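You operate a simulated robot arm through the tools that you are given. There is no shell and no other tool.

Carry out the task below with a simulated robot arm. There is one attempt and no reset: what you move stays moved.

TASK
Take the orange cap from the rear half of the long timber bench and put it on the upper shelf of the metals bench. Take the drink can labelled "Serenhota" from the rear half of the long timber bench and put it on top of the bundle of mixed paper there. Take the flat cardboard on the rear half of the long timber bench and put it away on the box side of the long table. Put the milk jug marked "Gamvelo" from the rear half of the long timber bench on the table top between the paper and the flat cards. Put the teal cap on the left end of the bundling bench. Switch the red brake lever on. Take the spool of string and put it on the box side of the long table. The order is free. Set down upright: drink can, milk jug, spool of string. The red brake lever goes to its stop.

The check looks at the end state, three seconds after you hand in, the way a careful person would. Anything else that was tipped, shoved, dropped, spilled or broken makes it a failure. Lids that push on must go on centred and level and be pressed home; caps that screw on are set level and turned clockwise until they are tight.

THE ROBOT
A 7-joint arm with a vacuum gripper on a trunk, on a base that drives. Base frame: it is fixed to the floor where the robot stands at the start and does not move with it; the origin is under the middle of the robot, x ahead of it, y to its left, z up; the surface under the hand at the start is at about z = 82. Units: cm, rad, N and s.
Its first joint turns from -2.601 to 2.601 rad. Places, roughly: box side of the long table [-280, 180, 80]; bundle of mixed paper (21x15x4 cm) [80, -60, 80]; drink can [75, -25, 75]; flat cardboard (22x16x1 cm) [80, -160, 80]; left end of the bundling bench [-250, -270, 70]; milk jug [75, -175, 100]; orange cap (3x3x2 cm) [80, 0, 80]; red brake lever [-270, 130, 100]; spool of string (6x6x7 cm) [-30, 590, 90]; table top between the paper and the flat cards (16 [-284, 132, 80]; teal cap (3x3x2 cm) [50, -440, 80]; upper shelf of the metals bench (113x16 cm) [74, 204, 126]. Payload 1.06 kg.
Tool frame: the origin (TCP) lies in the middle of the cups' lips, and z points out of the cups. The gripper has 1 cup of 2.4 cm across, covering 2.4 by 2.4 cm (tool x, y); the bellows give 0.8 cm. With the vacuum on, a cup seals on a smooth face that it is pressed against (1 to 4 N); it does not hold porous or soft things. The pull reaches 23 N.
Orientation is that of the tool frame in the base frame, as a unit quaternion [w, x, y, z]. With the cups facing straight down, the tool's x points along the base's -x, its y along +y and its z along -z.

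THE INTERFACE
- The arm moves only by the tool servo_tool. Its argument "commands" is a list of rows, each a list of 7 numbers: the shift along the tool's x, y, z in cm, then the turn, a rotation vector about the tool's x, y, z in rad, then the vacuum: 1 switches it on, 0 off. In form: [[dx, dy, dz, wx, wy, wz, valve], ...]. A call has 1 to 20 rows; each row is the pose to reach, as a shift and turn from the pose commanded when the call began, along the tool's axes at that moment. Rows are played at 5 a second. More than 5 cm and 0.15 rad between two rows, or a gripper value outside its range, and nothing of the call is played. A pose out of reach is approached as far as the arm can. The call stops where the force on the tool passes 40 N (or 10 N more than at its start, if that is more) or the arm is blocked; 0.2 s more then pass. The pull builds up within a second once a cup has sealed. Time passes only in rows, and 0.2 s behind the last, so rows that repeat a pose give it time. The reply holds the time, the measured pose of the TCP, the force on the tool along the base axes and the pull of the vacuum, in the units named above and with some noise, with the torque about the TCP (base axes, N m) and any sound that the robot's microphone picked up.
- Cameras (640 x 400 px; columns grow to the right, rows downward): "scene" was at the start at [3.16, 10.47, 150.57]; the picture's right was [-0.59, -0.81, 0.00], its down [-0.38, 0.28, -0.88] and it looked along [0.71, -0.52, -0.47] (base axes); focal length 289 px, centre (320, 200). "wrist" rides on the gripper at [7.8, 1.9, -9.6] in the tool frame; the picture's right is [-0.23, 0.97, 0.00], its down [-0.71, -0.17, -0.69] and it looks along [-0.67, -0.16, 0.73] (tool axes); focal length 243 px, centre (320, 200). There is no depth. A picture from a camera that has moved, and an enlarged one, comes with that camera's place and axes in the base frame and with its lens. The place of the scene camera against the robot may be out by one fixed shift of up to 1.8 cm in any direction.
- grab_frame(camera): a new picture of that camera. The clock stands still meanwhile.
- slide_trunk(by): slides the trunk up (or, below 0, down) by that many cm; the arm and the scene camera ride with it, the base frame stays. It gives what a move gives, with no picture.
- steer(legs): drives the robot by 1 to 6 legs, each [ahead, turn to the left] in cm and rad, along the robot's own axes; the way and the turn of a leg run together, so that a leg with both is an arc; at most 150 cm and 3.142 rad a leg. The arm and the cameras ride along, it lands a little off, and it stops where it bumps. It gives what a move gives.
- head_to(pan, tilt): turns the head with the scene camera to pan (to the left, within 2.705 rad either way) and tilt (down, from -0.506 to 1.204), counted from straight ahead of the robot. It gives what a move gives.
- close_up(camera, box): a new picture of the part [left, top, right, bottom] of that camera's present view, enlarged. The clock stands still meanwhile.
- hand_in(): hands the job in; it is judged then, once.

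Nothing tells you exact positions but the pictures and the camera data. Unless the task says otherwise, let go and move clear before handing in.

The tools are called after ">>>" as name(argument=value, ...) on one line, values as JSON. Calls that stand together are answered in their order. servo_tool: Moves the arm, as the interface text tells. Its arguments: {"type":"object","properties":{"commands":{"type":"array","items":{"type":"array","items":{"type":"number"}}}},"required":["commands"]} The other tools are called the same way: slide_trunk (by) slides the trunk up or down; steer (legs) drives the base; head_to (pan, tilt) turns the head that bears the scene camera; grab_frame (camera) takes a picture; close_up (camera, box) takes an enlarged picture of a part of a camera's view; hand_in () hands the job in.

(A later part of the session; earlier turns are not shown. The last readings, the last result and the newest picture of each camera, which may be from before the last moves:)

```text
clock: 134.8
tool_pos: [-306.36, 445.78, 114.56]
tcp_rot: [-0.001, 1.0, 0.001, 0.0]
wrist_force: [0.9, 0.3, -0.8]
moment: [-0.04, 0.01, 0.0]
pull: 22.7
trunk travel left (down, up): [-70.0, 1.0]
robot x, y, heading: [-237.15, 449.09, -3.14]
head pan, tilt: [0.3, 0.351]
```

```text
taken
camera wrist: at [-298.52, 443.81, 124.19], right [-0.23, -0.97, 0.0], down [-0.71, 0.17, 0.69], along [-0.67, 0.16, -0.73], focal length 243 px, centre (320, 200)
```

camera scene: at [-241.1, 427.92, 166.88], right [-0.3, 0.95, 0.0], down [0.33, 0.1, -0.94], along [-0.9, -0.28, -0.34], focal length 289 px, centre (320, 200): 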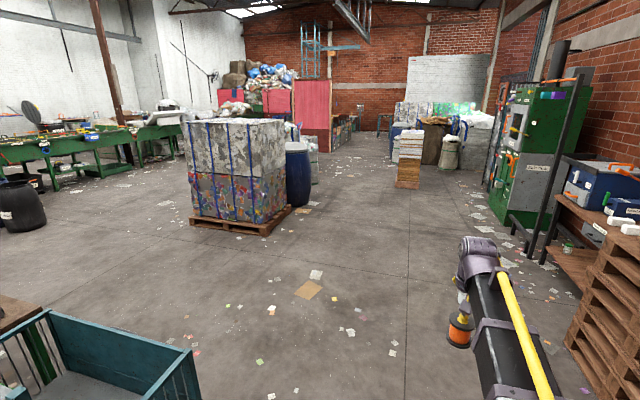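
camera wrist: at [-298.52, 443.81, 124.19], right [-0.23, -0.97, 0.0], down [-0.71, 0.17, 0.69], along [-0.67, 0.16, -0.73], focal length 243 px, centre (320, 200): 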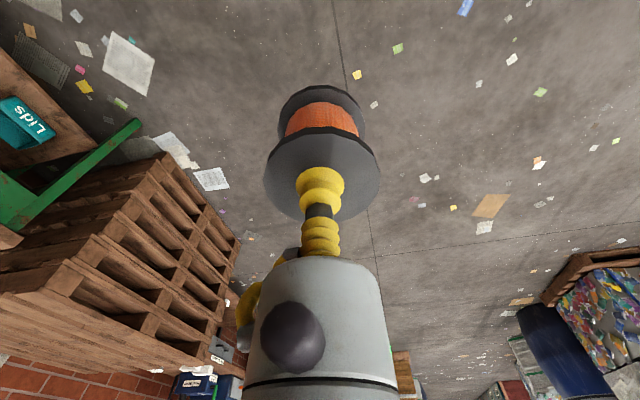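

The way is clear. I drive on west to x≈-387, turn south, go behind the long table and face east.

>>> steer(legs=[[150, 0], [0, 1.565], [150, 0], [110, 0], [0, 1.57]])

>>> head_to(pan=0.1, tilt=0.5)

>>> grab_frame(camera="scene")

>>> grab_frame(camera="wrist")

```text
clock: 162.2
tool_pos: [-292.66, 196.15, 114.62]
tcp_rot: [0.001, -0.057, 0.998, -0.001]
wrist_force: [-0.5, 0.3, -0.2]
moment: [-0.03, 0.01, 0.0]
pull: 22.7
trunk travel left (down, up): [-70.0, 1.0]
robot x, y, heading: [-361.24, 185.22, 0.115]
head pan, tilt: [0.3, 0.351]
```

```text
clock: 163.0
tool_pos: [-292.63, 196.12, 114.67]
tcp_rot: [0.001, -0.058, 0.998, -0.002]
wrist_force: [0.0, 0.5, 0.1]
moment: [-0.01, 0.03, -0.01]
pull: 23.1
trunk travel left (down, up): [-70.0, 1.0]
robot x, y, heading: [-360.93, 185.23, 0.112]
head pan, tilt: [0.099, 0.499]
```

```text
taken
camera scene: at [-358.39, 202.45, 165.52], right [0.22, -0.98, 0.0], down [-0.47, -0.1, -0.88], along [0.86, 0.19, -0.48], focal length 289 px, centre (320, 200)
```

scene: 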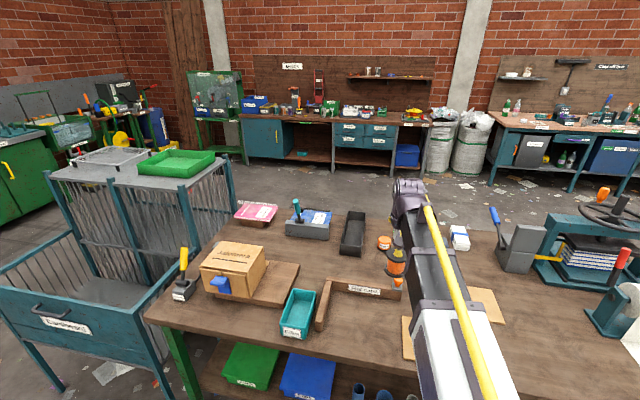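

```text
taken
camera wrist: at [-300.61, 197.05, 124.18], right [0.12, 0.99, 0.0], down [0.72, -0.09, 0.69], along [0.68, -0.08, -0.73], focal length 243 px, centre (320, 200)
```

wrist: 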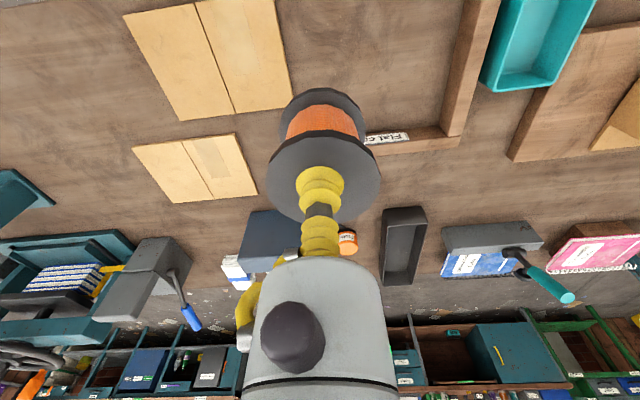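

I'm behind the long table now, facing east. I see flat cards, an L-shaped wooden fence with a label, a teal tray, and a cardboard box. Let me read the labels.

>>> close_up(camera="scene", box=[150, 180, 400, 350])

>>> close_up(camera="wrist", box=[340, 60, 520, 180])

>>> head_to(pan=-0.6, tilt=0.55)

>>> grab_frame(camera="scene")

>>> head_to(pan=0.0, tilt=0.95)

>>> grab_frame(camera="scene")

```text
2.35 times, centred on (275, 265) of scene
camera zoom: at [-358.39, 202.45, 165.52], right [0.22, -0.98, 0.0], down [-0.47, -0.1, -0.88], along [0.86, 0.19, -0.48], focal length 680 px, centre (426, 47)
```

zoom: 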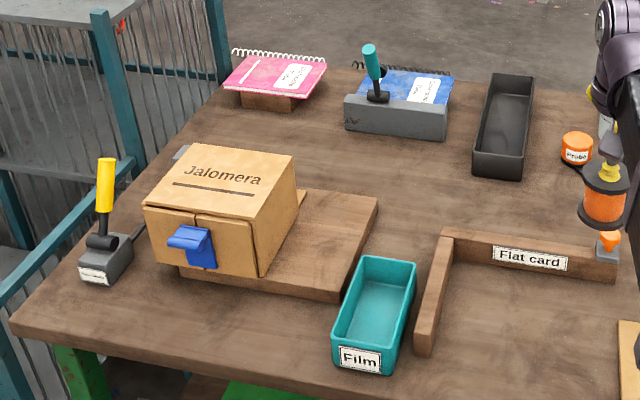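

```text
3.33 times, centred on (430, 120) of wrist
camera zoom: at [-300.61, 197.05, 124.18], right [0.12, 0.99, 0.0], down [0.72, -0.09, 0.69], along [0.68, -0.08, -0.73], focal length 809 px, centre (-47, 467)
```

zoom: 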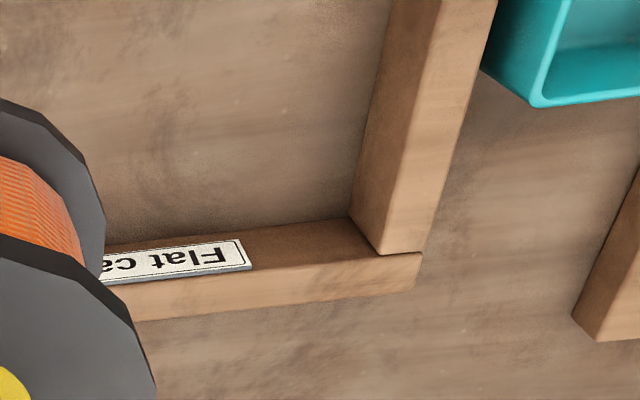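

```text
clock: 164.1
tool_pos: [-292.6, 196.22, 114.68]
tcp_rot: [0.001, -0.057, 0.998, -0.001]
wrist_force: [-0.1, -0.2, -1.3]
moment: [0.0, 0.01, 0.0]
pull: 23.9
trunk travel left (down, up): [-70.0, 1.0]
robot x, y, heading: [-360.6, 185.18, 0.119]
head pan, tilt: [-0.6, 0.55]
```

```text
taken
camera scene: at [-359.31, 196.32, 165.06], right [-0.46, -0.89, 0.0], down [-0.46, 0.24, -0.85], along [0.76, -0.39, -0.52], focal length 289 px, centre (320, 200)
```

scene: 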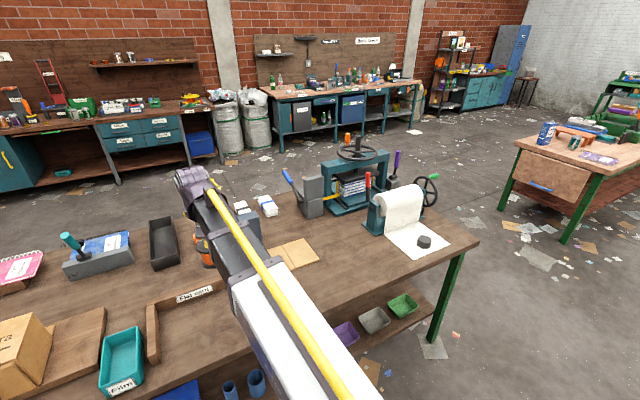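

```text
clock: 165.1
tool_pos: [-292.55, 196.21, 114.63]
tcp_rot: [0.0, -0.058, 0.998, -0.001]
wrist_force: [-0.3, 0.1, 0.2]
moment: [0.0, -0.01, 0.01]
pull: 22.9
trunk travel left (down, up): [-70.0, 1.0]
robot x, y, heading: [-361.05, 185.27, 0.114]
head pan, tilt: [0.0, 0.949]
```

```text
taken
camera scene: at [-360.05, 201.33, 161.77], right [0.12, -0.99, 0.0], down [-0.81, -0.1, -0.58], along [0.58, 0.07, -0.81], focal length 289 px, centre (320, 200)
```

scene: 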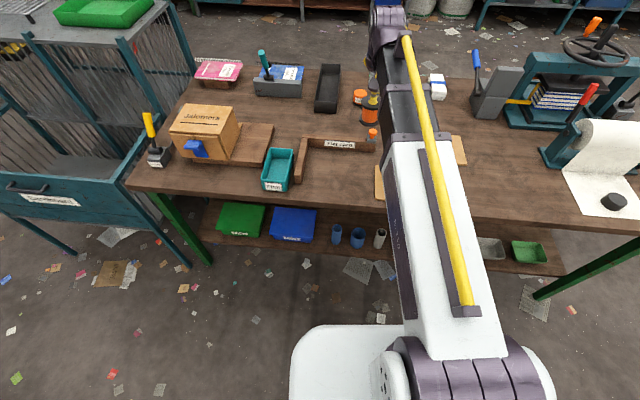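

The layout is clear: rear half of the table is the "box side", the L-fence is labelled "Flat card", flat cards lie at (-291,179) and (-271,166), the paper roll is to the right. I'll put the spool on the free spot near (-290, 155).

>>> servo_tool(commands=[[0, -3, 0, 0, 0, 0, 1], [0, -6, 0, 0, 0, 0, 1], [0.5, -10, 0, 0, 0, 0, 1], [1, -14, 0, 0, 0, 0, 1], [1, -18, 0, 0, 0, 0, 1], [1.5, -22, 0, 0, 0, 0, 1], [2, -26, 0, 0, 0, 0, 1], [2.2, -30, 0, 0, 0, 0, 1], [2.2, -34, 0, 0, 0, 0, 1], [2.2, -38, 0, 0, 0, 0, 1], [2.2, -41, 0, 0, 0, 0, 1], [2.2, -41, 0, 0, 0, 0, 1]])

>>> grab_frame(camera="wrist")

>>> head_to(pan=-0.3, tilt=0.75)

>>> grab_frame(camera="scene")

```text
clock: 167.7
tool_pos: [-290.06, 155.2, 114.64]
tcp_rot: [0.001, -0.059, 0.998, -0.001]
wrist_force: [0.6, 0.0, -1.0]
moment: [0.0, -0.01, 0.02]
pull: 22.6
trunk travel left (down, up): [-70.0, 1.0]
robot x, y, heading: [-361.33, 185.67, 0.123]
head pan, tilt: [0.0, 0.949]
```

```text
taken
camera wrist: at [-297.98, 156.03, 124.16], right [0.12, 0.99, 0.0], down [0.72, -0.09, 0.69], along [0.68, -0.08, -0.73], focal length 243 px, centre (320, 200)
```

wrist: 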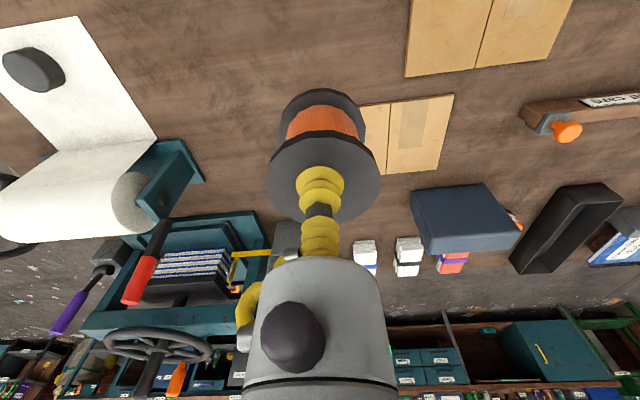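

```text
clock: 168.4
tool_pos: [-290.0, 155.17, 114.64]
tcp_rot: [0.001, -0.058, 0.998, 0.0]
wrist_force: [0.1, 0.6, -0.9]
moment: [-0.03, 0.02, -0.01]
pull: 22.9
trunk travel left (down, up): [-70.0, 1.0]
robot x, y, heading: [-361.07, 185.29, 0.114]
head pan, tilt: [-0.3, 0.75]
```

```text
taken
camera scene: at [-359.12, 198.98, 163.32], right [-0.18, -0.98, 0.0], down [-0.67, 0.12, -0.73], along [0.72, -0.13, -0.68], focal length 289 px, centre (320, 200)
```

scene: 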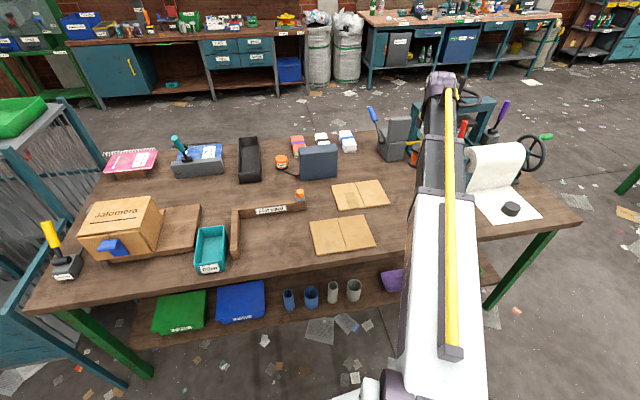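

Paper's edge is at y≈121 and the cards start at y≈155–168, so (-290, 155) is free. I lower the spool.

>>> servo_tool(commands=[[0, 0, 4, 0, 0, 0, 1], [0, 0, 8, 0, 0, 0, 1], [0, 0, 12, 0, 0, 0, 1], [0, 0, 16, 0, 0, 0, 1], [0, 0, 20, 0, 0, 0, 1], [0, 0, 23, 0, 0, 0, 1], [0, 0, 24, 0, 0, 0, 1], [0, 0, 24, 0, 0, 0, 1]])

>>> grab_frame(camera="wrist")

>>> grab_frame(camera="scene")

```text
clock: 170.2
tool_pos: [-290.21, 155.09, 90.71]
tcp_rot: [0.001, -0.058, 0.998, -0.001]
wrist_force: [0.4, 0.4, -0.5]
moment: [0.01, -0.01, -0.02]
pull: 22.7
trunk travel left (down, up): [-70.0, 1.0]
robot x, y, heading: [-361.6, 185.18, 0.117]
head pan, tilt: [-0.3, 0.75]
```

```text
taken
camera wrist: at [-298.12, 155.83, 100.24], right [0.12, 0.99, 0.0], down [0.72, -0.09, 0.69], along [0.68, -0.08, -0.73], focal length 243 px, centre (320, 200)
```

wrist: 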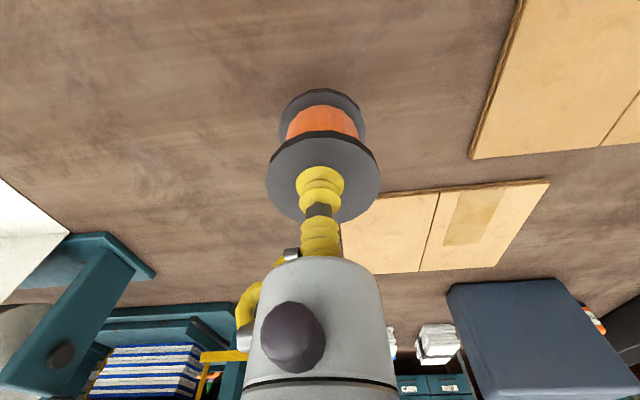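

```text
taken
camera scene: at [-359.12, 198.97, 163.32], right [-0.18, -0.98, 0.0], down [-0.67, 0.12, -0.73], along [0.72, -0.13, -0.68], focal length 289 px, centre (320, 200)
```

scene: 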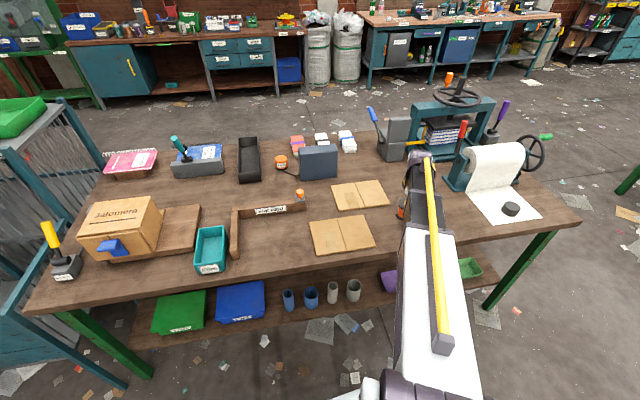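

>>> servo_tool(commands=[[0, 0, 0.6, 0, 0, 0, 1], [0, 0, 1.2, 0, 0, 0, 1], [0, 0, 1.8, 0, 0, 0, 1], [0, 0, 1.8, 0, 0, 0, 1]])

>>> close_up(camera="wrist", box=[220, 60, 420, 240])

```text
clock: 171.2
tool_pos: [-290.1, 155.04, 88.88]
tcp_rot: [0.0, -0.057, 0.998, -0.001]
wrist_force: [0.3, 0.1, -0.1]
moment: [-0.01, -0.02, 0.04]
pull: 22.9
trunk travel left (down, up): [-70.0, 1.0]
robot x, y, heading: [-361.48, 185.19, 0.115]
head pan, tilt: [-0.3, 0.75]
```

```text
2.22 times, centred on (320, 150) of wrist
camera zoom: at [-298.06, 155.88, 98.45], right [0.12, 0.99, 0.0], down [0.72, -0.09, 0.69], along [0.68, -0.08, -0.73], focal length 539 px, centre (320, 311)
```

zoom: 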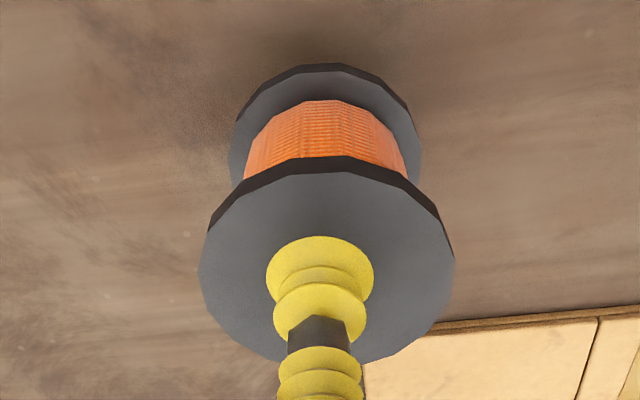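

>>> servo_tool(commands=[[0, 0, 0.4, 0, 0, 0, 1], [0, 0, 0.8, 0, 0, 0, 1], [0, 0, 0.8, 0, 0, 0, 1]])

>>> servo_tool(commands=[[0, 0, 0.2, 0, 0, 0, 1], [0, 0, 0.3, 0, 0, 0, 1], [0, 0, 0.3, 0, 0, 0, 1]])

```text
clock: 172.1
tool_pos: [-290.03, 155.17, 88.09]
tcp_rot: [0.0, -0.058, 0.998, -0.001]
wrist_force: [0.4, -0.3, -1.2]
moment: [0.03, -0.01, -0.03]
pull: 23.0
trunk travel left (down, up): [-70.0, 1.0]
robot x, y, heading: [-361.2, 185.1, 0.123]
head pan, tilt: [-0.3, 0.75]
```

```text
clock: 172.8
tool_pos: [-290.03, 155.16, 87.77]
tcp_rot: [0.001, -0.057, 0.998, -0.001]
wrist_force: [0.6, -0.3, -0.5]
moment: [0.0, 0.0, 0.02]
pull: 23.1
trunk travel left (down, up): [-70.0, 1.0]
robot x, y, heading: [-360.8, 185.13, 0.121]
head pan, tilt: [-0.3, 0.75]
```

>>> servo_tool(commands=[[0, 0, 0.2, 0, 0, 0, 1], [0, 0, 0.3, 0, 0, 0, 1], [0, 0, 0.3, 0, 0, 0, 1]])

>>> close_up(camera="wrist", box=[220, 60, 420, 240])

```text
clock: 173.7
tool_pos: [-289.99, 155.17, 87.65]
tcp_rot: [0.001, -0.057, 0.998, -0.001]
wrist_force: [-0.1, 0.3, -0.8]
moment: [-0.03, 0.02, 0.0]
pull: 22.6
trunk travel left (down, up): [-70.0, 1.0]
robot x, y, heading: [-361.07, 185.34, 0.122]
head pan, tilt: [-0.3, 0.75]
```

```text
2.22 times, centred on (320, 150) of wrist
camera zoom: at [-297.96, 156.05, 97.15], right [0.12, 0.99, 0.0], down [0.72, -0.09, 0.69], along [0.68, -0.08, -0.73], focal length 539 px, centre (320, 311)
```

zoom: 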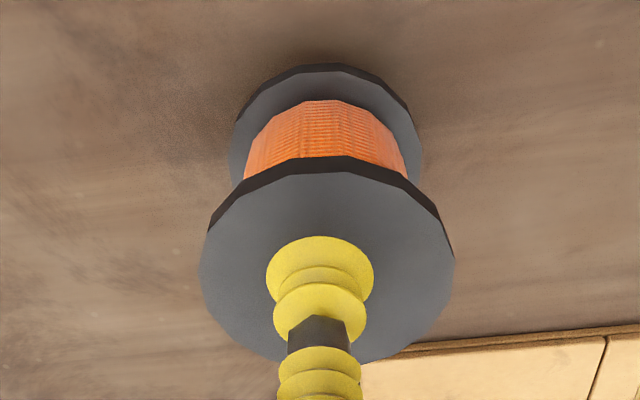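

>>> servo_tool(commands=[[0, 0, 0.2, 0, 0, 0, 1], [0, 0, 0.4, 0, 0, 0, 1], [0, 0, 0.4, 0, 0, 0, 1]])

>>> servo_tool(commands=[[0, 0, 0.15, 0, 0, 0, 1], [0, 0, 0.3, 0, 0, 0, 1], [0, 0, 0.3, 0, 0, 0, 1]])

```text
clock: 174.4
tool_pos: [-289.92, 155.15, 87.11]
tcp_rot: [0.0, -0.057, 0.998, -0.001]
wrist_force: [-0.8, 0.3, -0.4]
moment: [-0.01, -0.04, -0.05]
pull: 23.7
trunk travel left (down, up): [-70.0, 1.0]
robot x, y, heading: [-361.0, 184.96, 0.122]
head pan, tilt: [-0.3, 0.75]
```

```text
clock: 175.2
tool_pos: [-290.04, 155.19, 86.82]
tcp_rot: [0.001, -0.057, 0.998, -0.001]
wrist_force: [-0.1, 0.2, -1.2]
moment: [-0.01, 0.0, 0.01]
pull: 23.2
trunk travel left (down, up): [-70.0, 1.0]
robot x, y, heading: [-361.04, 185.32, 0.121]
head pan, tilt: [-0.3, 0.75]
```

>>> servo_tool(commands=[[0, 0, 0.15, 0, 0, 0, 1], [0, 0, 0.3, 0, 0, 0, 1], [0, 0, 0.3, 0, 0, 0, 1]])

>>> servo_tool(commands=[[0, 0, 0.1, 0, 0, 0, 1], [0, 0, 0.2, 0, 0, 0, 1], [0, 0, 0.2, 0, 0, 0, 1]])

>>> close_up(camera="wrist", box=[220, 60, 420, 240])

```text
clock: 176.1
tool_pos: [-290.09, 155.11, 86.32]
tcp_rot: [0.001, -0.057, 0.998, -0.001]
wrist_force: [-1.2, 0.2, 0.0]
moment: [-0.02, -0.02, -0.01]
pull: 22.1
trunk travel left (down, up): [-70.0, 1.0]
robot x, y, heading: [-361.21, 185.11, 0.122]
head pan, tilt: [-0.3, 0.75]
```

```text
clock: 176.8
tool_pos: [-290.07, 155.06, 86.28]
tcp_rot: [0.001, -0.058, 0.998, 0.0]
wrist_force: [-0.2, -0.2, 0.3]
moment: [0.0, 0.0, 0.04]
pull: 23.2
trunk travel left (down, up): [-70.0, 1.0]
robot x, y, heading: [-360.93, 185.56, 0.115]
head pan, tilt: [-0.3, 0.75]
```

```text
2.22 times, centred on (320, 150) of wrist
camera zoom: at [-298.02, 156.02, 95.78], right [0.12, 0.99, 0.0], down [0.72, -0.09, 0.69], along [0.68, -0.08, -0.73], focal length 539 px, centre (320, 311)
```

zoom: 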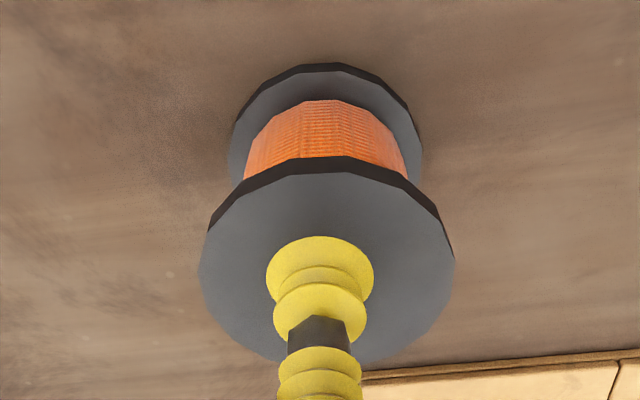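

>>> servo_tool(commands=[[0, 0, 0.15, 0, 0, 0, 1], [0, 0, 0.3, 0, 0, 0, 1], [0, 0, 0.3, 0, 0, 0, 1]])

>>> servo_tool(commands=[[0, 0, 0.1, 0, 0, 0, 1], [0, 0, 0.2, 0, 0, 0, 1], [0, 0, 0.2, 0, 0, 0, 1]])

```text
clock: 177.7
tool_pos: [-290.03, 155.16, 86.1]
tcp_rot: [0.001, -0.058, 0.998, 0.0]
wrist_force: [0.3, 0.5, 13.7]
moment: [0.02, 0.0, 0.02]
pull: 22.9
trunk travel left (down, up): [-70.0, 1.0]
robot x, y, heading: [-361.14, 185.23, 0.121]
head pan, tilt: [-0.3, 0.75]
```

```text
clock: 178.4
tool_pos: [-290.08, 155.13, 85.89]
tcp_rot: [0.001, -0.058, 0.998, -0.001]
wrist_force: [4.5, -2.4, 15.1]
moment: [0.0, -0.02, -0.01]
pull: 22.6
trunk travel left (down, up): [-70.0, 1.0]
robot x, y, heading: [-360.85, 185.37, 0.119]
head pan, tilt: [-0.3, 0.75]
```

In contact. Now release and lift slowly.

>>> servo_tool(commands=[[0, 0, -0.2, 0, 0, 0, 1], [0, 0, -0.2, 0, 0, 0, 0], [0, 0, -0.2, 0, 0, 0, 0], [0, 0, -0.2, 0, 0, 0, 0], [0, 0, -0.2, 0, 0, 0, 0], [0, 0, -0.2, 0, 0, 0, 0], [0, 0, -0.7, 0, 0, 0, 0], [0, 0, -1.2, 0, 0, 0, 0], [0, 0, -2.5, 0, 0, 0, 0], [0, 0, -5, 0, 0, 0, 0], [0, 0, -9, 0, 0, 0, 0], [0, 0, -13, 0, 0, 0, 0], [0, 0, -17, 0, 0, 0, 0], [0, 0, -21, 0, 0, 0, 0], [0, 0, -25, 0, 0, 0, 0], [0, 0, -28, 0, 0, 0, 0], [0, 0, -28, 0, 0, 0, 0]])

>>> grab_frame(camera="wrist")

>>> head_to(pan=-0.7, tilt=0.7)

>>> grab_frame(camera="scene")

```text
clock: 182.1
tool_pos: [-290.31, 155.38, 113.81]
tcp_rot: [0.001, -0.056, 0.998, -0.001]
wrist_force: [1.0, -0.1, 0.0]
moment: [0.0, 0.01, -0.02]
pull: 0.0
trunk travel left (down, up): [-70.0, 1.0]
robot x, y, heading: [-361.02, 185.55, 0.121]
head pan, tilt: [-0.3, 0.75]
```

```text
taken
camera wrist: at [-298.26, 156.26, 123.3], right [0.12, 0.99, 0.0], down [0.72, -0.09, 0.69], along [0.68, -0.08, -0.73], focal length 243 px, centre (320, 200)
```

wrist: 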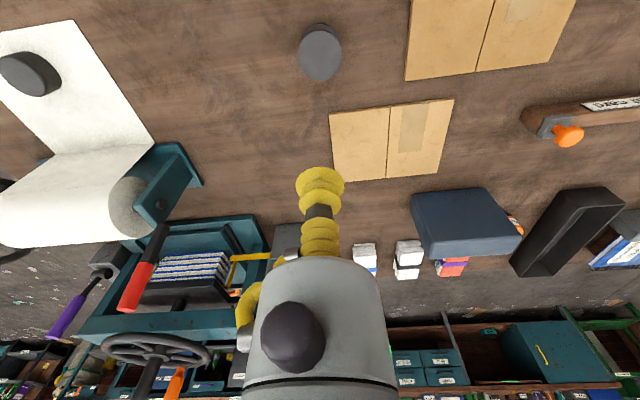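

```text
clock: 182.9
tool_pos: [-290.19, 155.45, 113.74]
tcp_rot: [0.0, -0.058, 0.998, -0.001]
wrist_force: [0.1, -0.5, 0.1]
moment: [-0.02, 0.01, 0.0]
pull: 0.0
trunk travel left (down, up): [-70.0, 1.0]
robot x, y, heading: [-361.08, 185.32, 0.12]
head pan, tilt: [-0.7, 0.7]
```

```text
taken
camera scene: at [-360.17, 195.8, 163.74], right [-0.55, -0.84, 0.0], down [-0.54, 0.35, -0.76], along [0.64, -0.42, -0.64], focal length 289 px, centre (320, 200)
```

scene: 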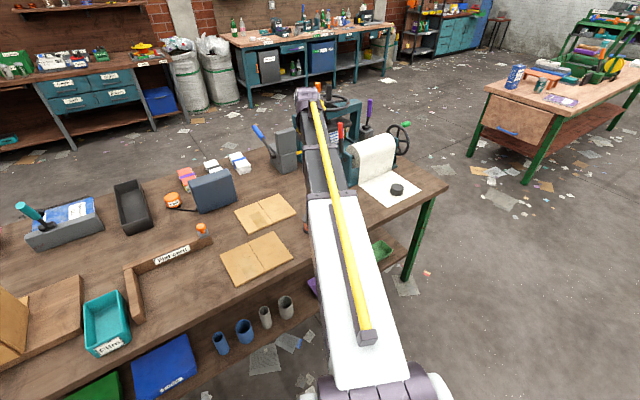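

The spool stands upright on the box side. Next is the red brake lever on the paper roll stand; zooming in on it.

>>> close_up(camera="wrist", box=[60, 130, 260, 320])

>>> close_up(camera="scene", box=[300, 80, 460, 220])

```text
2.11 times, centred on (160, 225) of wrist
camera zoom: at [-298.25, 156.26, 123.27], right [0.12, 0.99, 0.0], down [0.72, -0.09, 0.69], along [0.68, -0.08, -0.73], focal length 511 px, centre (657, 147)
```

zoom: 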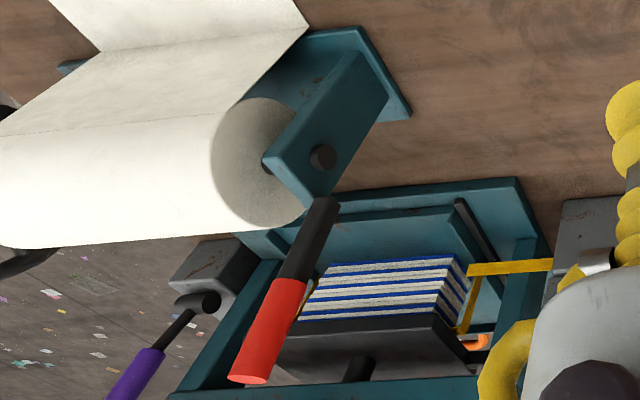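

```text
2.86 times, centred on (380, 150) of scene
camera zoom: at [-360.17, 195.8, 163.74], right [-0.55, -0.84, 0.0], down [-0.54, 0.35, -0.76], along [0.64, -0.42, -0.64], focal length 825 px, centre (149, 343)
```

zoom: 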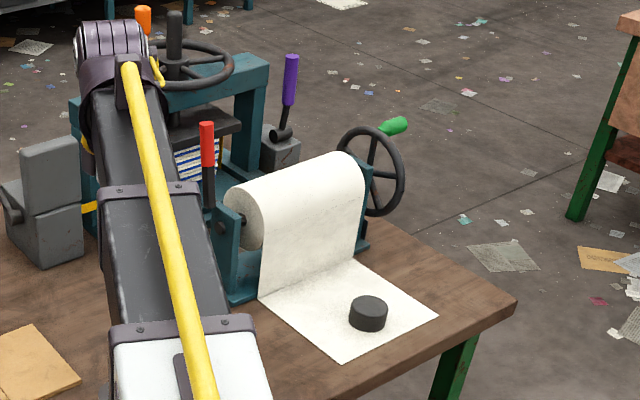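

The lever runs from a pivot near (-268, 123.5, 94.5) up to (-265, 123, 108). I need to find which way is "on", so I'll turn the wrist to look at its bracket face from the +y side.

>>> servo_tool(commands=[[0, 0, 0, 0, 0, 0.14, 0], [0, 0, 0, 0, 0, 0.28, 0], [0, 0, 0, 0, 0, 0.42, 0], [0, 0, 0, 0, 0, 0.56, 0], [0, 0, 0, 0, 0, 0.7, 0], [0, 0, 0, 0, 0, 0.84, 0], [0, 0, 0, 0, 0, 0.98, 0], [0, 0, 0, 0, 0, 1.12, 0], [0, 0, 0, 0, 0, 1.26, 0], [0, 0, 0, 0, 0, 1.4, 0], [0, 0, 0, 0, 0, 1.54, 0], [0, 0, 0, 0, 0, 1.68, 0], [0, 0, 0, 0, 0, 1.68, 0]])

>>> grab_frame(camera="wrist")

```text
clock: 185.7
tool_pos: [-290.09, 155.2, 113.94]
tcp_rot: [0.001, 0.704, 0.71, 0.0]
wrist_force: [0.3, 0.5, 0.0]
moment: [-0.01, 0.0, 0.0]
pull: 0.1
trunk travel left (down, up): [-70.0, 1.0]
robot x, y, heading: [-361.03, 185.39, 0.119]
head pan, tilt: [-0.7, 0.7]
```

```text
taken
camera wrist: at [-288.25, 162.93, 123.31], right [0.97, -0.23, 0.0], down [-0.17, -0.71, 0.69], along [-0.16, -0.67, -0.73], focal length 243 px, centre (320, 200)
```

wrist: 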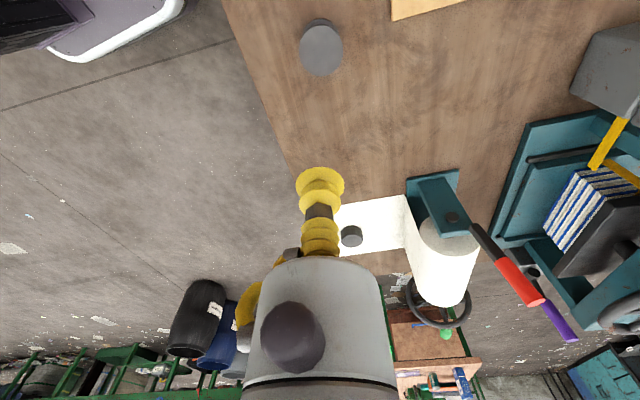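

>>> servo_tool(commands=[[-3, 4, 0, 0, 0, 0, 0], [-6, 7, 0, 0, 0, 0, 0], [-9, 10, 0, 0, 0, 0, 0], [-10, 14, 0, 0, 0, 0, 0], [-10, 15, 0, 0, 0, 0, 0], [-10, 15, 0, 0, 0, 0, 0]])

>>> grab_frame(camera="wrist")

>>> close_up(camera="wrist", box=[310, 120, 480, 280])

```text
clock: 187.1
tool_pos: [-274.85, 145.31, 113.72]
tcp_rot: [0.001, 0.705, 0.709, 0.001]
wrist_force: [1.2, -0.4, -0.4]
moment: [-0.05, -0.01, -0.01]
pull: 0.0
trunk travel left (down, up): [-70.0, 1.0]
robot x, y, heading: [-361.3, 185.19, 0.114]
head pan, tilt: [-0.7, 0.7]
```

```text
taken
camera wrist: at [-273.03, 153.03, 123.21], right [0.97, -0.23, 0.0], down [-0.17, -0.71, 0.69], along [-0.16, -0.67, -0.73], focal length 243 px, centre (320, 200)
```

wrist: 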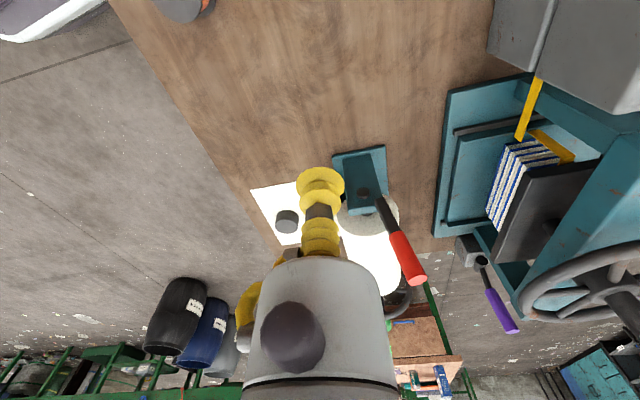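

```text
2.50 times, centred on (395, 200) of wrist
camera zoom: at [-273.03, 153.03, 123.21], right [0.97, -0.23, 0.0], down [-0.17, -0.71, 0.69], along [-0.16, -0.67, -0.73], focal length 606 px, centre (132, 200)
```

zoom: 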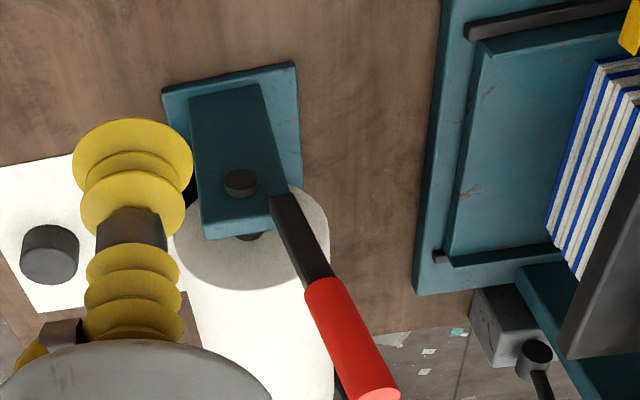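

No label on this face. I'll restore the wrist, and inspect the stand from its other sides while driving round the table's south end to the timber bench.

>>> servo_tool(commands=[[1, -1.5, 0, 0, 0, -0.14, 0], [2, -3, 0, 0, 0, -0.28, 0], [3, -4.5, 0, 0, 0, -0.42, 0], [4, -6, 0, 0, 0, -0.56, 0], [5, -7.5, 0, 0, 0, -0.7, 0], [6, -9, 0, 0, 0, -0.84, 0], [7, -10.5, 0, 0, 0, -0.98, 0], [8, -12, 0, 0, 0, -1.12, 0], [9, -13.5, 0, 0, 0, -1.26, 0], [10, -15, 0, 0, 0, -1.4, 0], [13, -15, 0, 0, 0, -1.54, 0], [17, -15, 0, 0, 0, -1.68, 0], [21, -15, 0, 0, 0, -1.68, 0], [25, -15, 0, 0, 0, -1.68, 0], [29, -15, 0, 0, 0, -1.68, 0], [32, -15, 0, 0, 0, -1.68, 0], [35, -16, 0, 0, 0, -1.68, 0], [35, -16, 0, 0, 0, -1.68, 0]])

>>> grab_frame(camera="wrist")

```text
clock: 190.9
tool_pos: [-291.26, 180.17, 113.78]
tcp_rot: [0.0, -0.058, 0.998, 0.0]
wrist_force: [-0.1, -0.1, -0.3]
moment: [0.01, -0.01, -0.01]
pull: 0.1
trunk travel left (down, up): [-70.0, 1.0]
robot x, y, heading: [-361.24, 185.41, 0.116]
head pan, tilt: [-0.7, 0.7]
```

```text
taken
camera wrist: at [-299.24, 180.96, 123.29], right [0.12, 0.99, 0.0], down [0.72, -0.09, 0.69], along [0.68, -0.08, -0.73], focal length 243 px, centre (320, 200)
```

wrist: 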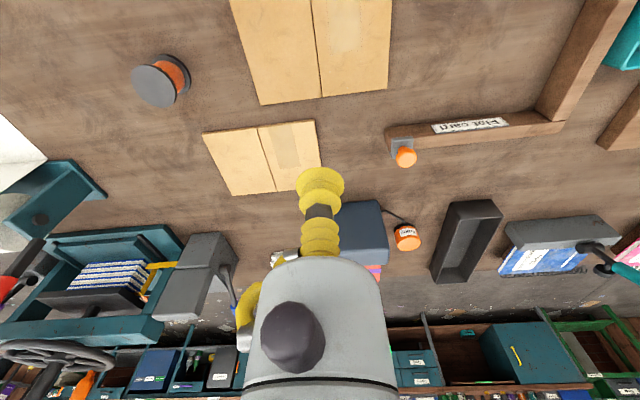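

Now I back off and drive south around the table, then east through the gap between the two tables.

>>> steer(legs=[[-25, 0], [0, -1.687], [150, 0], [32, 0], [0, 1.571], [140, 0]])

>>> head_to(pan=1.7, tilt=0.4)

>>> grab_frame(camera="scene")

```text
clock: 216.2
tool_pos: [-173.99, -12.55, 113.63]
tcp_rot: [-0.001, 0.002, 1.0, -0.001]
wrist_force: [0.1, 1.0, 0.4]
moment: [0.01, -0.03, 0.0]
pull: 0.1
trunk travel left (down, up): [-70.0, 1.0]
robot x, y, heading: [-242.7, 0.83, 0.001]
head pan, tilt: [-0.7, 0.7]
```

```text
clock: 218.4
tool_pos: [-173.89, -12.6, 113.77]
tcp_rot: [0.002, 0.0, 1.0, -0.001]
wrist_force: [-0.4, -0.1, -0.4]
moment: [-0.01, 0.0, -0.02]
pull: 0.0
trunk travel left (down, up): [-70.0, 1.0]
robot x, y, heading: [-242.54, 0.69, 0.001]
head pan, tilt: [1.7, 0.4]
```

```text
taken
camera scene: at [-248.1, 25.9, 166.43], right [0.99, 0.13, 0.0], down [0.05, -0.39, -0.92], along [-0.12, 0.91, -0.39], focal length 289 px, centre (320, 200)
```

scene: 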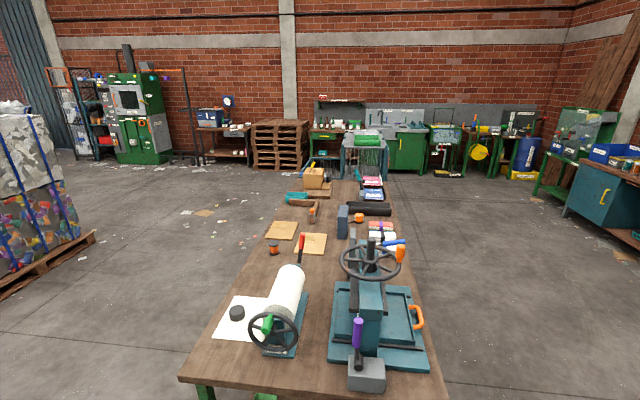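

>>> close_up(camera="scene", box=[210, 220, 430, 400])

>>> close_up(camera="scene", box=[270, 220, 350, 290])

```text
2.22 times, centred on (320, 310) of scene
camera zoom: at [-248.1, 25.9, 166.43], right [0.99, 0.13, 0.0], down [0.05, -0.39, -0.92], along [-0.12, 0.91, -0.39], focal length 642 px, centre (320, -44)
```

zoom: 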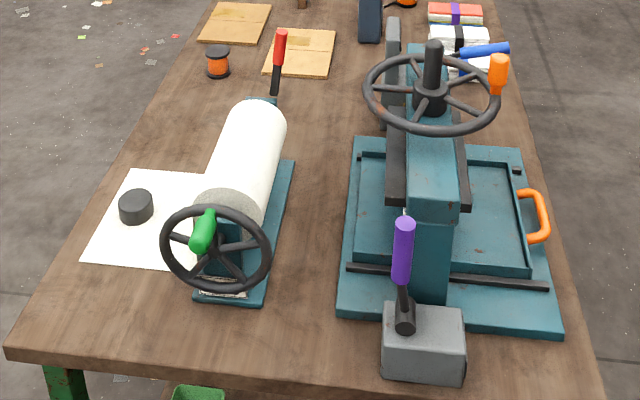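

```text
5.71 times, centred on (310, 255) of scene
camera zoom: at [-248.1, 25.9, 166.43], right [0.99, 0.13, 0.0], down [0.05, -0.39, -0.92], along [-0.12, 0.91, -0.39], focal length 1650 px, centre (377, -114)
```

zoom: 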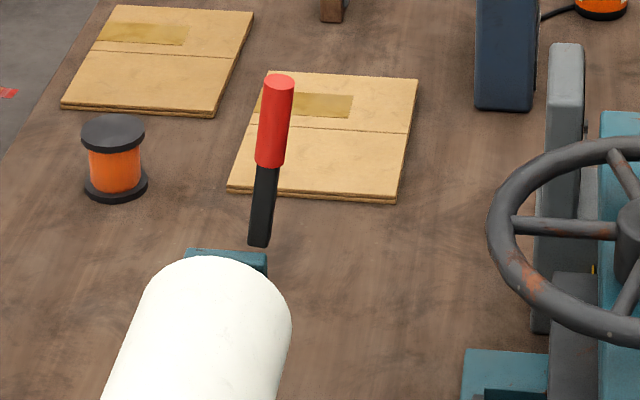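

There's a small label at the foot of the stand; zooming further.

>>> close_up(camera="scene", box=[265, 330, 315, 362])

>>> close_up(camera="scene", box=[245, 300, 305, 350])

```text
12.50 times, centred on (290, 346) of scene
camera zoom: at [-248.1, 25.9, 166.43], right [0.99, 0.13, 0.0], down [0.05, -0.39, -0.92], along [-0.12, 0.91, -0.39], focal length 3610 px, centre (695, -1625)
```

zoom: 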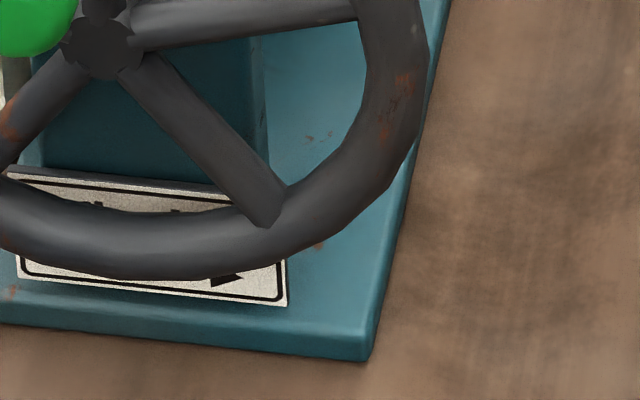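

```text
8.00 times, centred on (275, 325) of scene
camera zoom: at [-248.1, 25.9, 166.43], right [0.99, 0.13, 0.0], down [0.05, -0.39, -0.92], along [-0.12, 0.91, -0.39], focal length 2310 px, centre (680, -800)
```

zoom: 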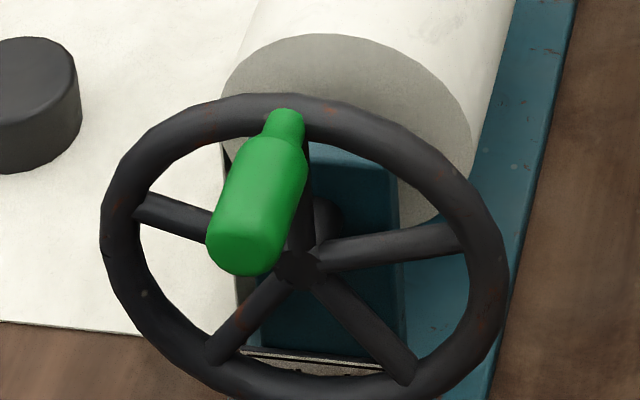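

No clear marking for the lever is visible, so I'll find its free direction by touch: it leans slightly to +x now. I'll stand at the table's south end facing north, where I can push it sideways and see it.

>>> steer(legs=[[-20, 0], [0, 1.571]])

>>> head_to(pan=0.0, tilt=0.5)

>>> grab_frame(camera="scene")

```text
clock: 223.8
tool_pos: [-249.71, 69.79, 113.93]
tcp_rot: [-0.001, 0.712, -0.702, 0.0]
wrist_force: [0.5, 0.2, 1.2]
moment: [-0.02, -0.03, -0.03]
pull: 0.0
trunk travel left (down, up): [-70.0, 1.0]
robot x, y, heading: [-262.0, 0.87, 1.588]
head pan, tilt: [1.7, 0.4]
```

```text
clock: 225.5
tool_pos: [-249.95, 69.82, 113.84]
tcp_rot: [-0.002, 0.712, -0.702, 0.0]
wrist_force: [-0.6, 0.3, -0.5]
moment: [-0.05, -0.01, 0.0]
pull: 0.0
trunk travel left (down, up): [-70.0, 1.0]
robot x, y, heading: [-262.12, 1.03, 1.586]
head pan, tilt: [0.0, 0.499]
```

```text
taken
camera scene: at [-278.94, 4.01, 165.52], right [1.0, 0.02, 0.0], down [0.01, -0.48, -0.88], along [-0.01, 0.88, -0.48], focal length 289 px, centre (320, 200)
```

scene: 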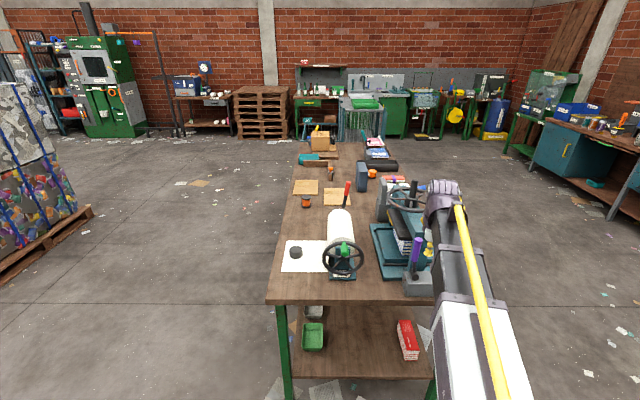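

>>> close_up(camera="scene", box=[310, 170, 390, 290])

>>> close_up(camera="scene", box=[320, 255, 370, 285])

```text
3.33 times, centred on (350, 230) of scene
camera zoom: at [-278.94, 4.01, 165.52], right [1.0, 0.02, 0.0], down [0.01, -0.48, -0.88], along [-0.01, 0.88, -0.48], focal length 963 px, centre (220, 100)
```

zoom: 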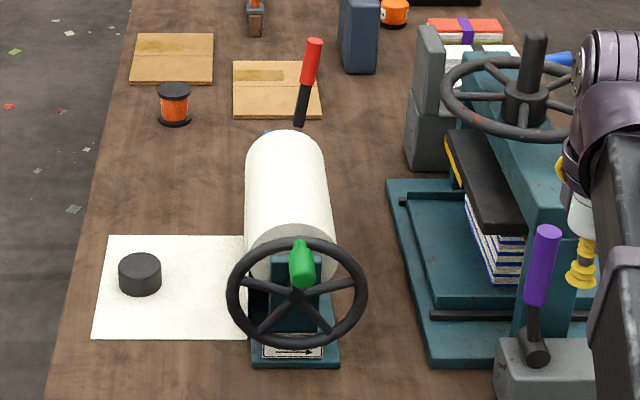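

```text
12.80 times, centred on (345, 270) of scene
camera zoom: at [-278.94, 4.01, 165.52], right [1.0, 0.02, 0.0], down [0.01, -0.48, -0.88], along [-0.01, 0.88, -0.48], focal length 3696 px, centre (0, -696)
```

zoom: 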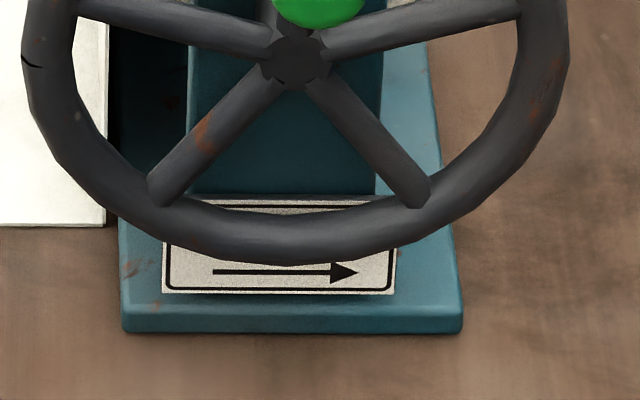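

There's a label with an arrow to the right (+x) behind the wheel rim, its text hidden. I'll move the wrist camera above it to read from a steeper angle.

>>> servo_tool(commands=[[0, 3, 0, 0, 0, 0, 0], [0, 7, 0, 0, 0, 0, 0], [0, 11, 0, 0, 0, 0, 0], [0, 15, 0, 0, 0, 0, 0], [0, 18, 0, 0, 0, 0, 0], [0, 18, 0, 0, 0, 0, 0]])

>>> grab_frame(camera="wrist")

```text
clock: 226.9
tool_pos: [-267.99, 69.41, 113.59]
tcp_rot: [-0.001, 0.712, -0.702, 0.001]
wrist_force: [0.4, 0.8, 0.7]
moment: [-0.05, -0.01, 0.01]
pull: 0.0
trunk travel left (down, up): [-70.0, 1.0]
robot x, y, heading: [-262.27, 0.78, 1.588]
head pan, tilt: [0.0, 0.499]
```

```text
taken
camera wrist: at [-269.77, 61.4, 123.12], right [-0.97, 0.22, 0.0], down [0.16, 0.71, 0.69], along [0.15, 0.67, -0.73], focal length 243 px, centre (320, 200)
```

wrist: 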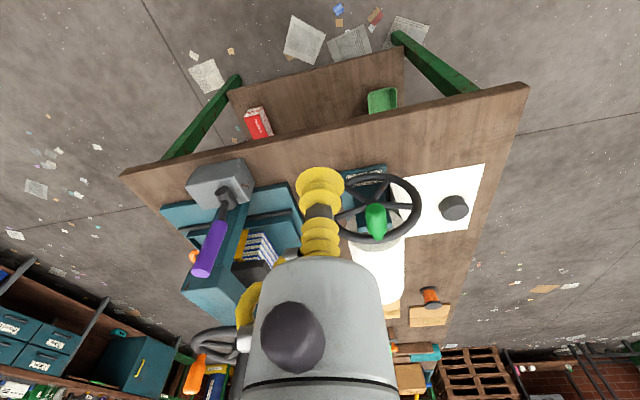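

>>> close_up(camera="wrist", box=[330, 155, 410, 205])

>>> servo_tool(commands=[[-3, 3, 0, 0, 0, 0, 0], [-6, 5, 0, 0, 0, 0, 0], [-8, 5, 0, 0, 0, 0, 0], [-8, 5, 0, 0, 0, 0, 0]])

>>> grab_frame(camera="wrist")

>>> close_up(camera="wrist", box=[330, 125, 420, 195])

```text
8.00 times, centred on (370, 180) of wrist
camera zoom: at [-269.77, 61.4, 123.12], right [-0.97, 0.22, 0.0], down [0.16, 0.71, 0.69], along [0.15, 0.67, -0.73], focal length 1941 px, centre (-80, 360)
```

zoom: 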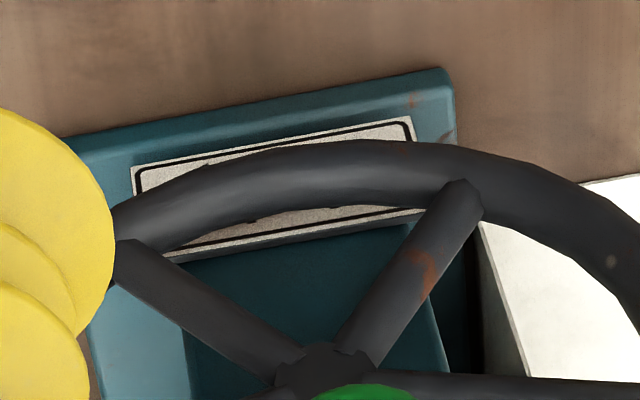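

```text
clock: 227.9
tool_pos: [-272.82, 77.4, 113.51]
tcp_rot: [-0.001, 0.711, -0.703, 0.001]
wrist_force: [0.0, 0.5, -0.5]
moment: [0.03, 0.04, 0.01]
pull: 0.1
trunk travel left (down, up): [-70.0, 1.0]
robot x, y, heading: [-261.73, 1.06, 1.587]
head pan, tilt: [0.0, 0.499]
```

```text
taken
camera wrist: at [-274.64, 69.41, 123.06], right [-0.97, 0.22, 0.0], down [0.16, 0.71, 0.69], along [0.15, 0.67, -0.73], focal length 243 px, centre (320, 200)
```

wrist: 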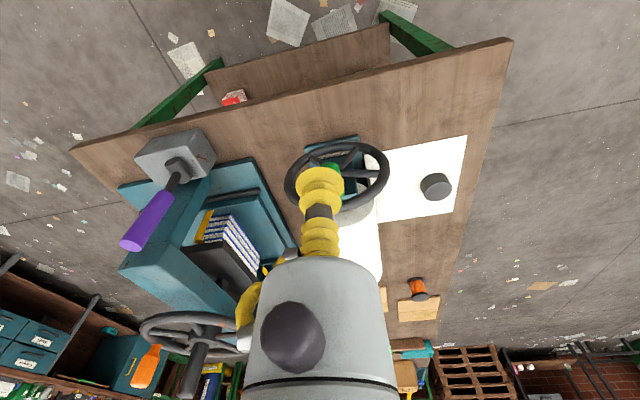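

```text
5.71 times, centred on (375, 160) of wrist
camera zoom: at [-274.64, 69.41, 123.06], right [-0.97, 0.22, 0.0], down [0.16, 0.71, 0.69], along [0.15, 0.67, -0.73], focal length 1386 px, centre (6, 429)
```

zoom: 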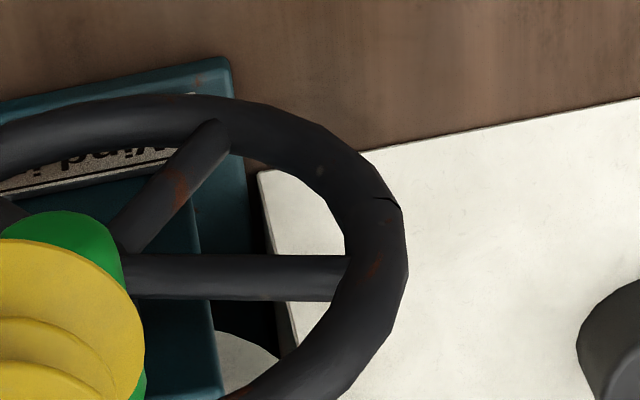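

The label says "Wind in", so it belongs to the wheel. I'll drive 40 cm ahead so the cup comes next to the brake lever on its -x side, high enough to pass over the wheel.

>>> servo_tool(commands=[[0, 2, -2, 0, 0, 0, 0], [0, 4, -3, 0, 0, 0, 0], [0, 4, -3, 0, 0, 0, 0]])

>>> steer(legs=[[38, 0]])

>>> grab_frame(camera="wrist")

>>> grab_frame(camera="scene")

```text
clock: 228.7
tool_pos: [-277.01, 77.49, 116.8]
tcp_rot: [0.0, 0.711, -0.703, 0.0]
wrist_force: [0.5, -0.5, 0.1]
moment: [-0.04, 0.0, -0.01]
pull: 0.1
trunk travel left (down, up): [-70.0, 1.0]
robot x, y, heading: [-262.5, 1.14, 1.586]
head pan, tilt: [0.0, 0.499]
```

```text
clock: 231.2
tool_pos: [-277.56, 116.68, 116.74]
tcp_rot: [0.0, 0.711, -0.703, 0.0]
wrist_force: [-0.3, -0.3, -0.4]
moment: [-0.01, -0.04, 0.04]
pull: 0.1
trunk travel left (down, up): [-70.0, 1.0]
robot x, y, heading: [-262.81, 39.75, 1.583]
head pan, tilt: [0.0, 0.499]
```

```text
taken
camera wrist: at [-279.32, 108.78, 126.28], right [-0.97, 0.22, 0.0], down [0.16, 0.71, 0.69], along [0.15, 0.67, -0.73], focal length 243 px, centre (320, 200)
```

wrist: 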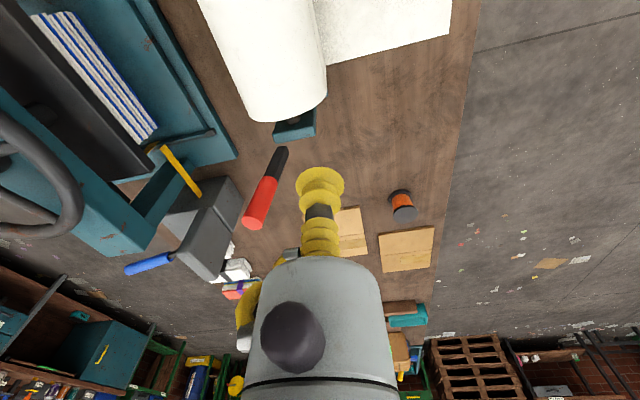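

```text
taken
camera scene: at [-279.56, 43.28, 165.51], right [1.0, 0.02, 0.0], down [0.01, -0.48, -0.88], along [-0.01, 0.88, -0.48], focal length 289 px, centre (320, 200)
```

scene: 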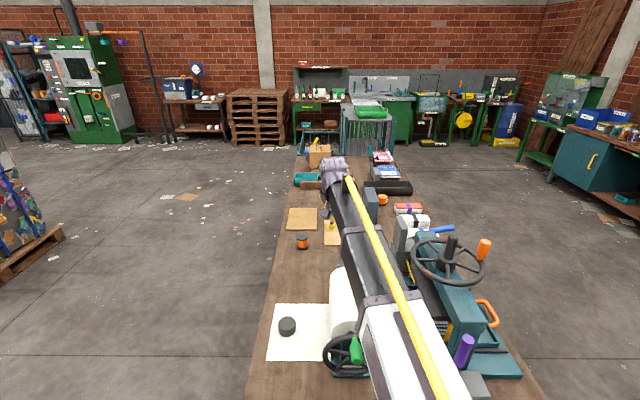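

>>> close_up(camera="wrist", box=[220, 90, 360, 240])

```text
2.67 times, centred on (290, 165) of wrist
camera zoom: at [-279.32, 108.78, 126.28], right [-0.97, 0.22, 0.0], down [0.16, 0.71, 0.69], along [0.15, 0.67, -0.73], focal length 647 px, centre (400, 293)
```

zoom: 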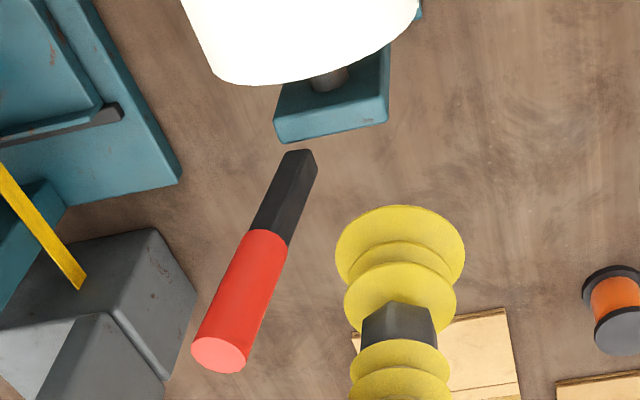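

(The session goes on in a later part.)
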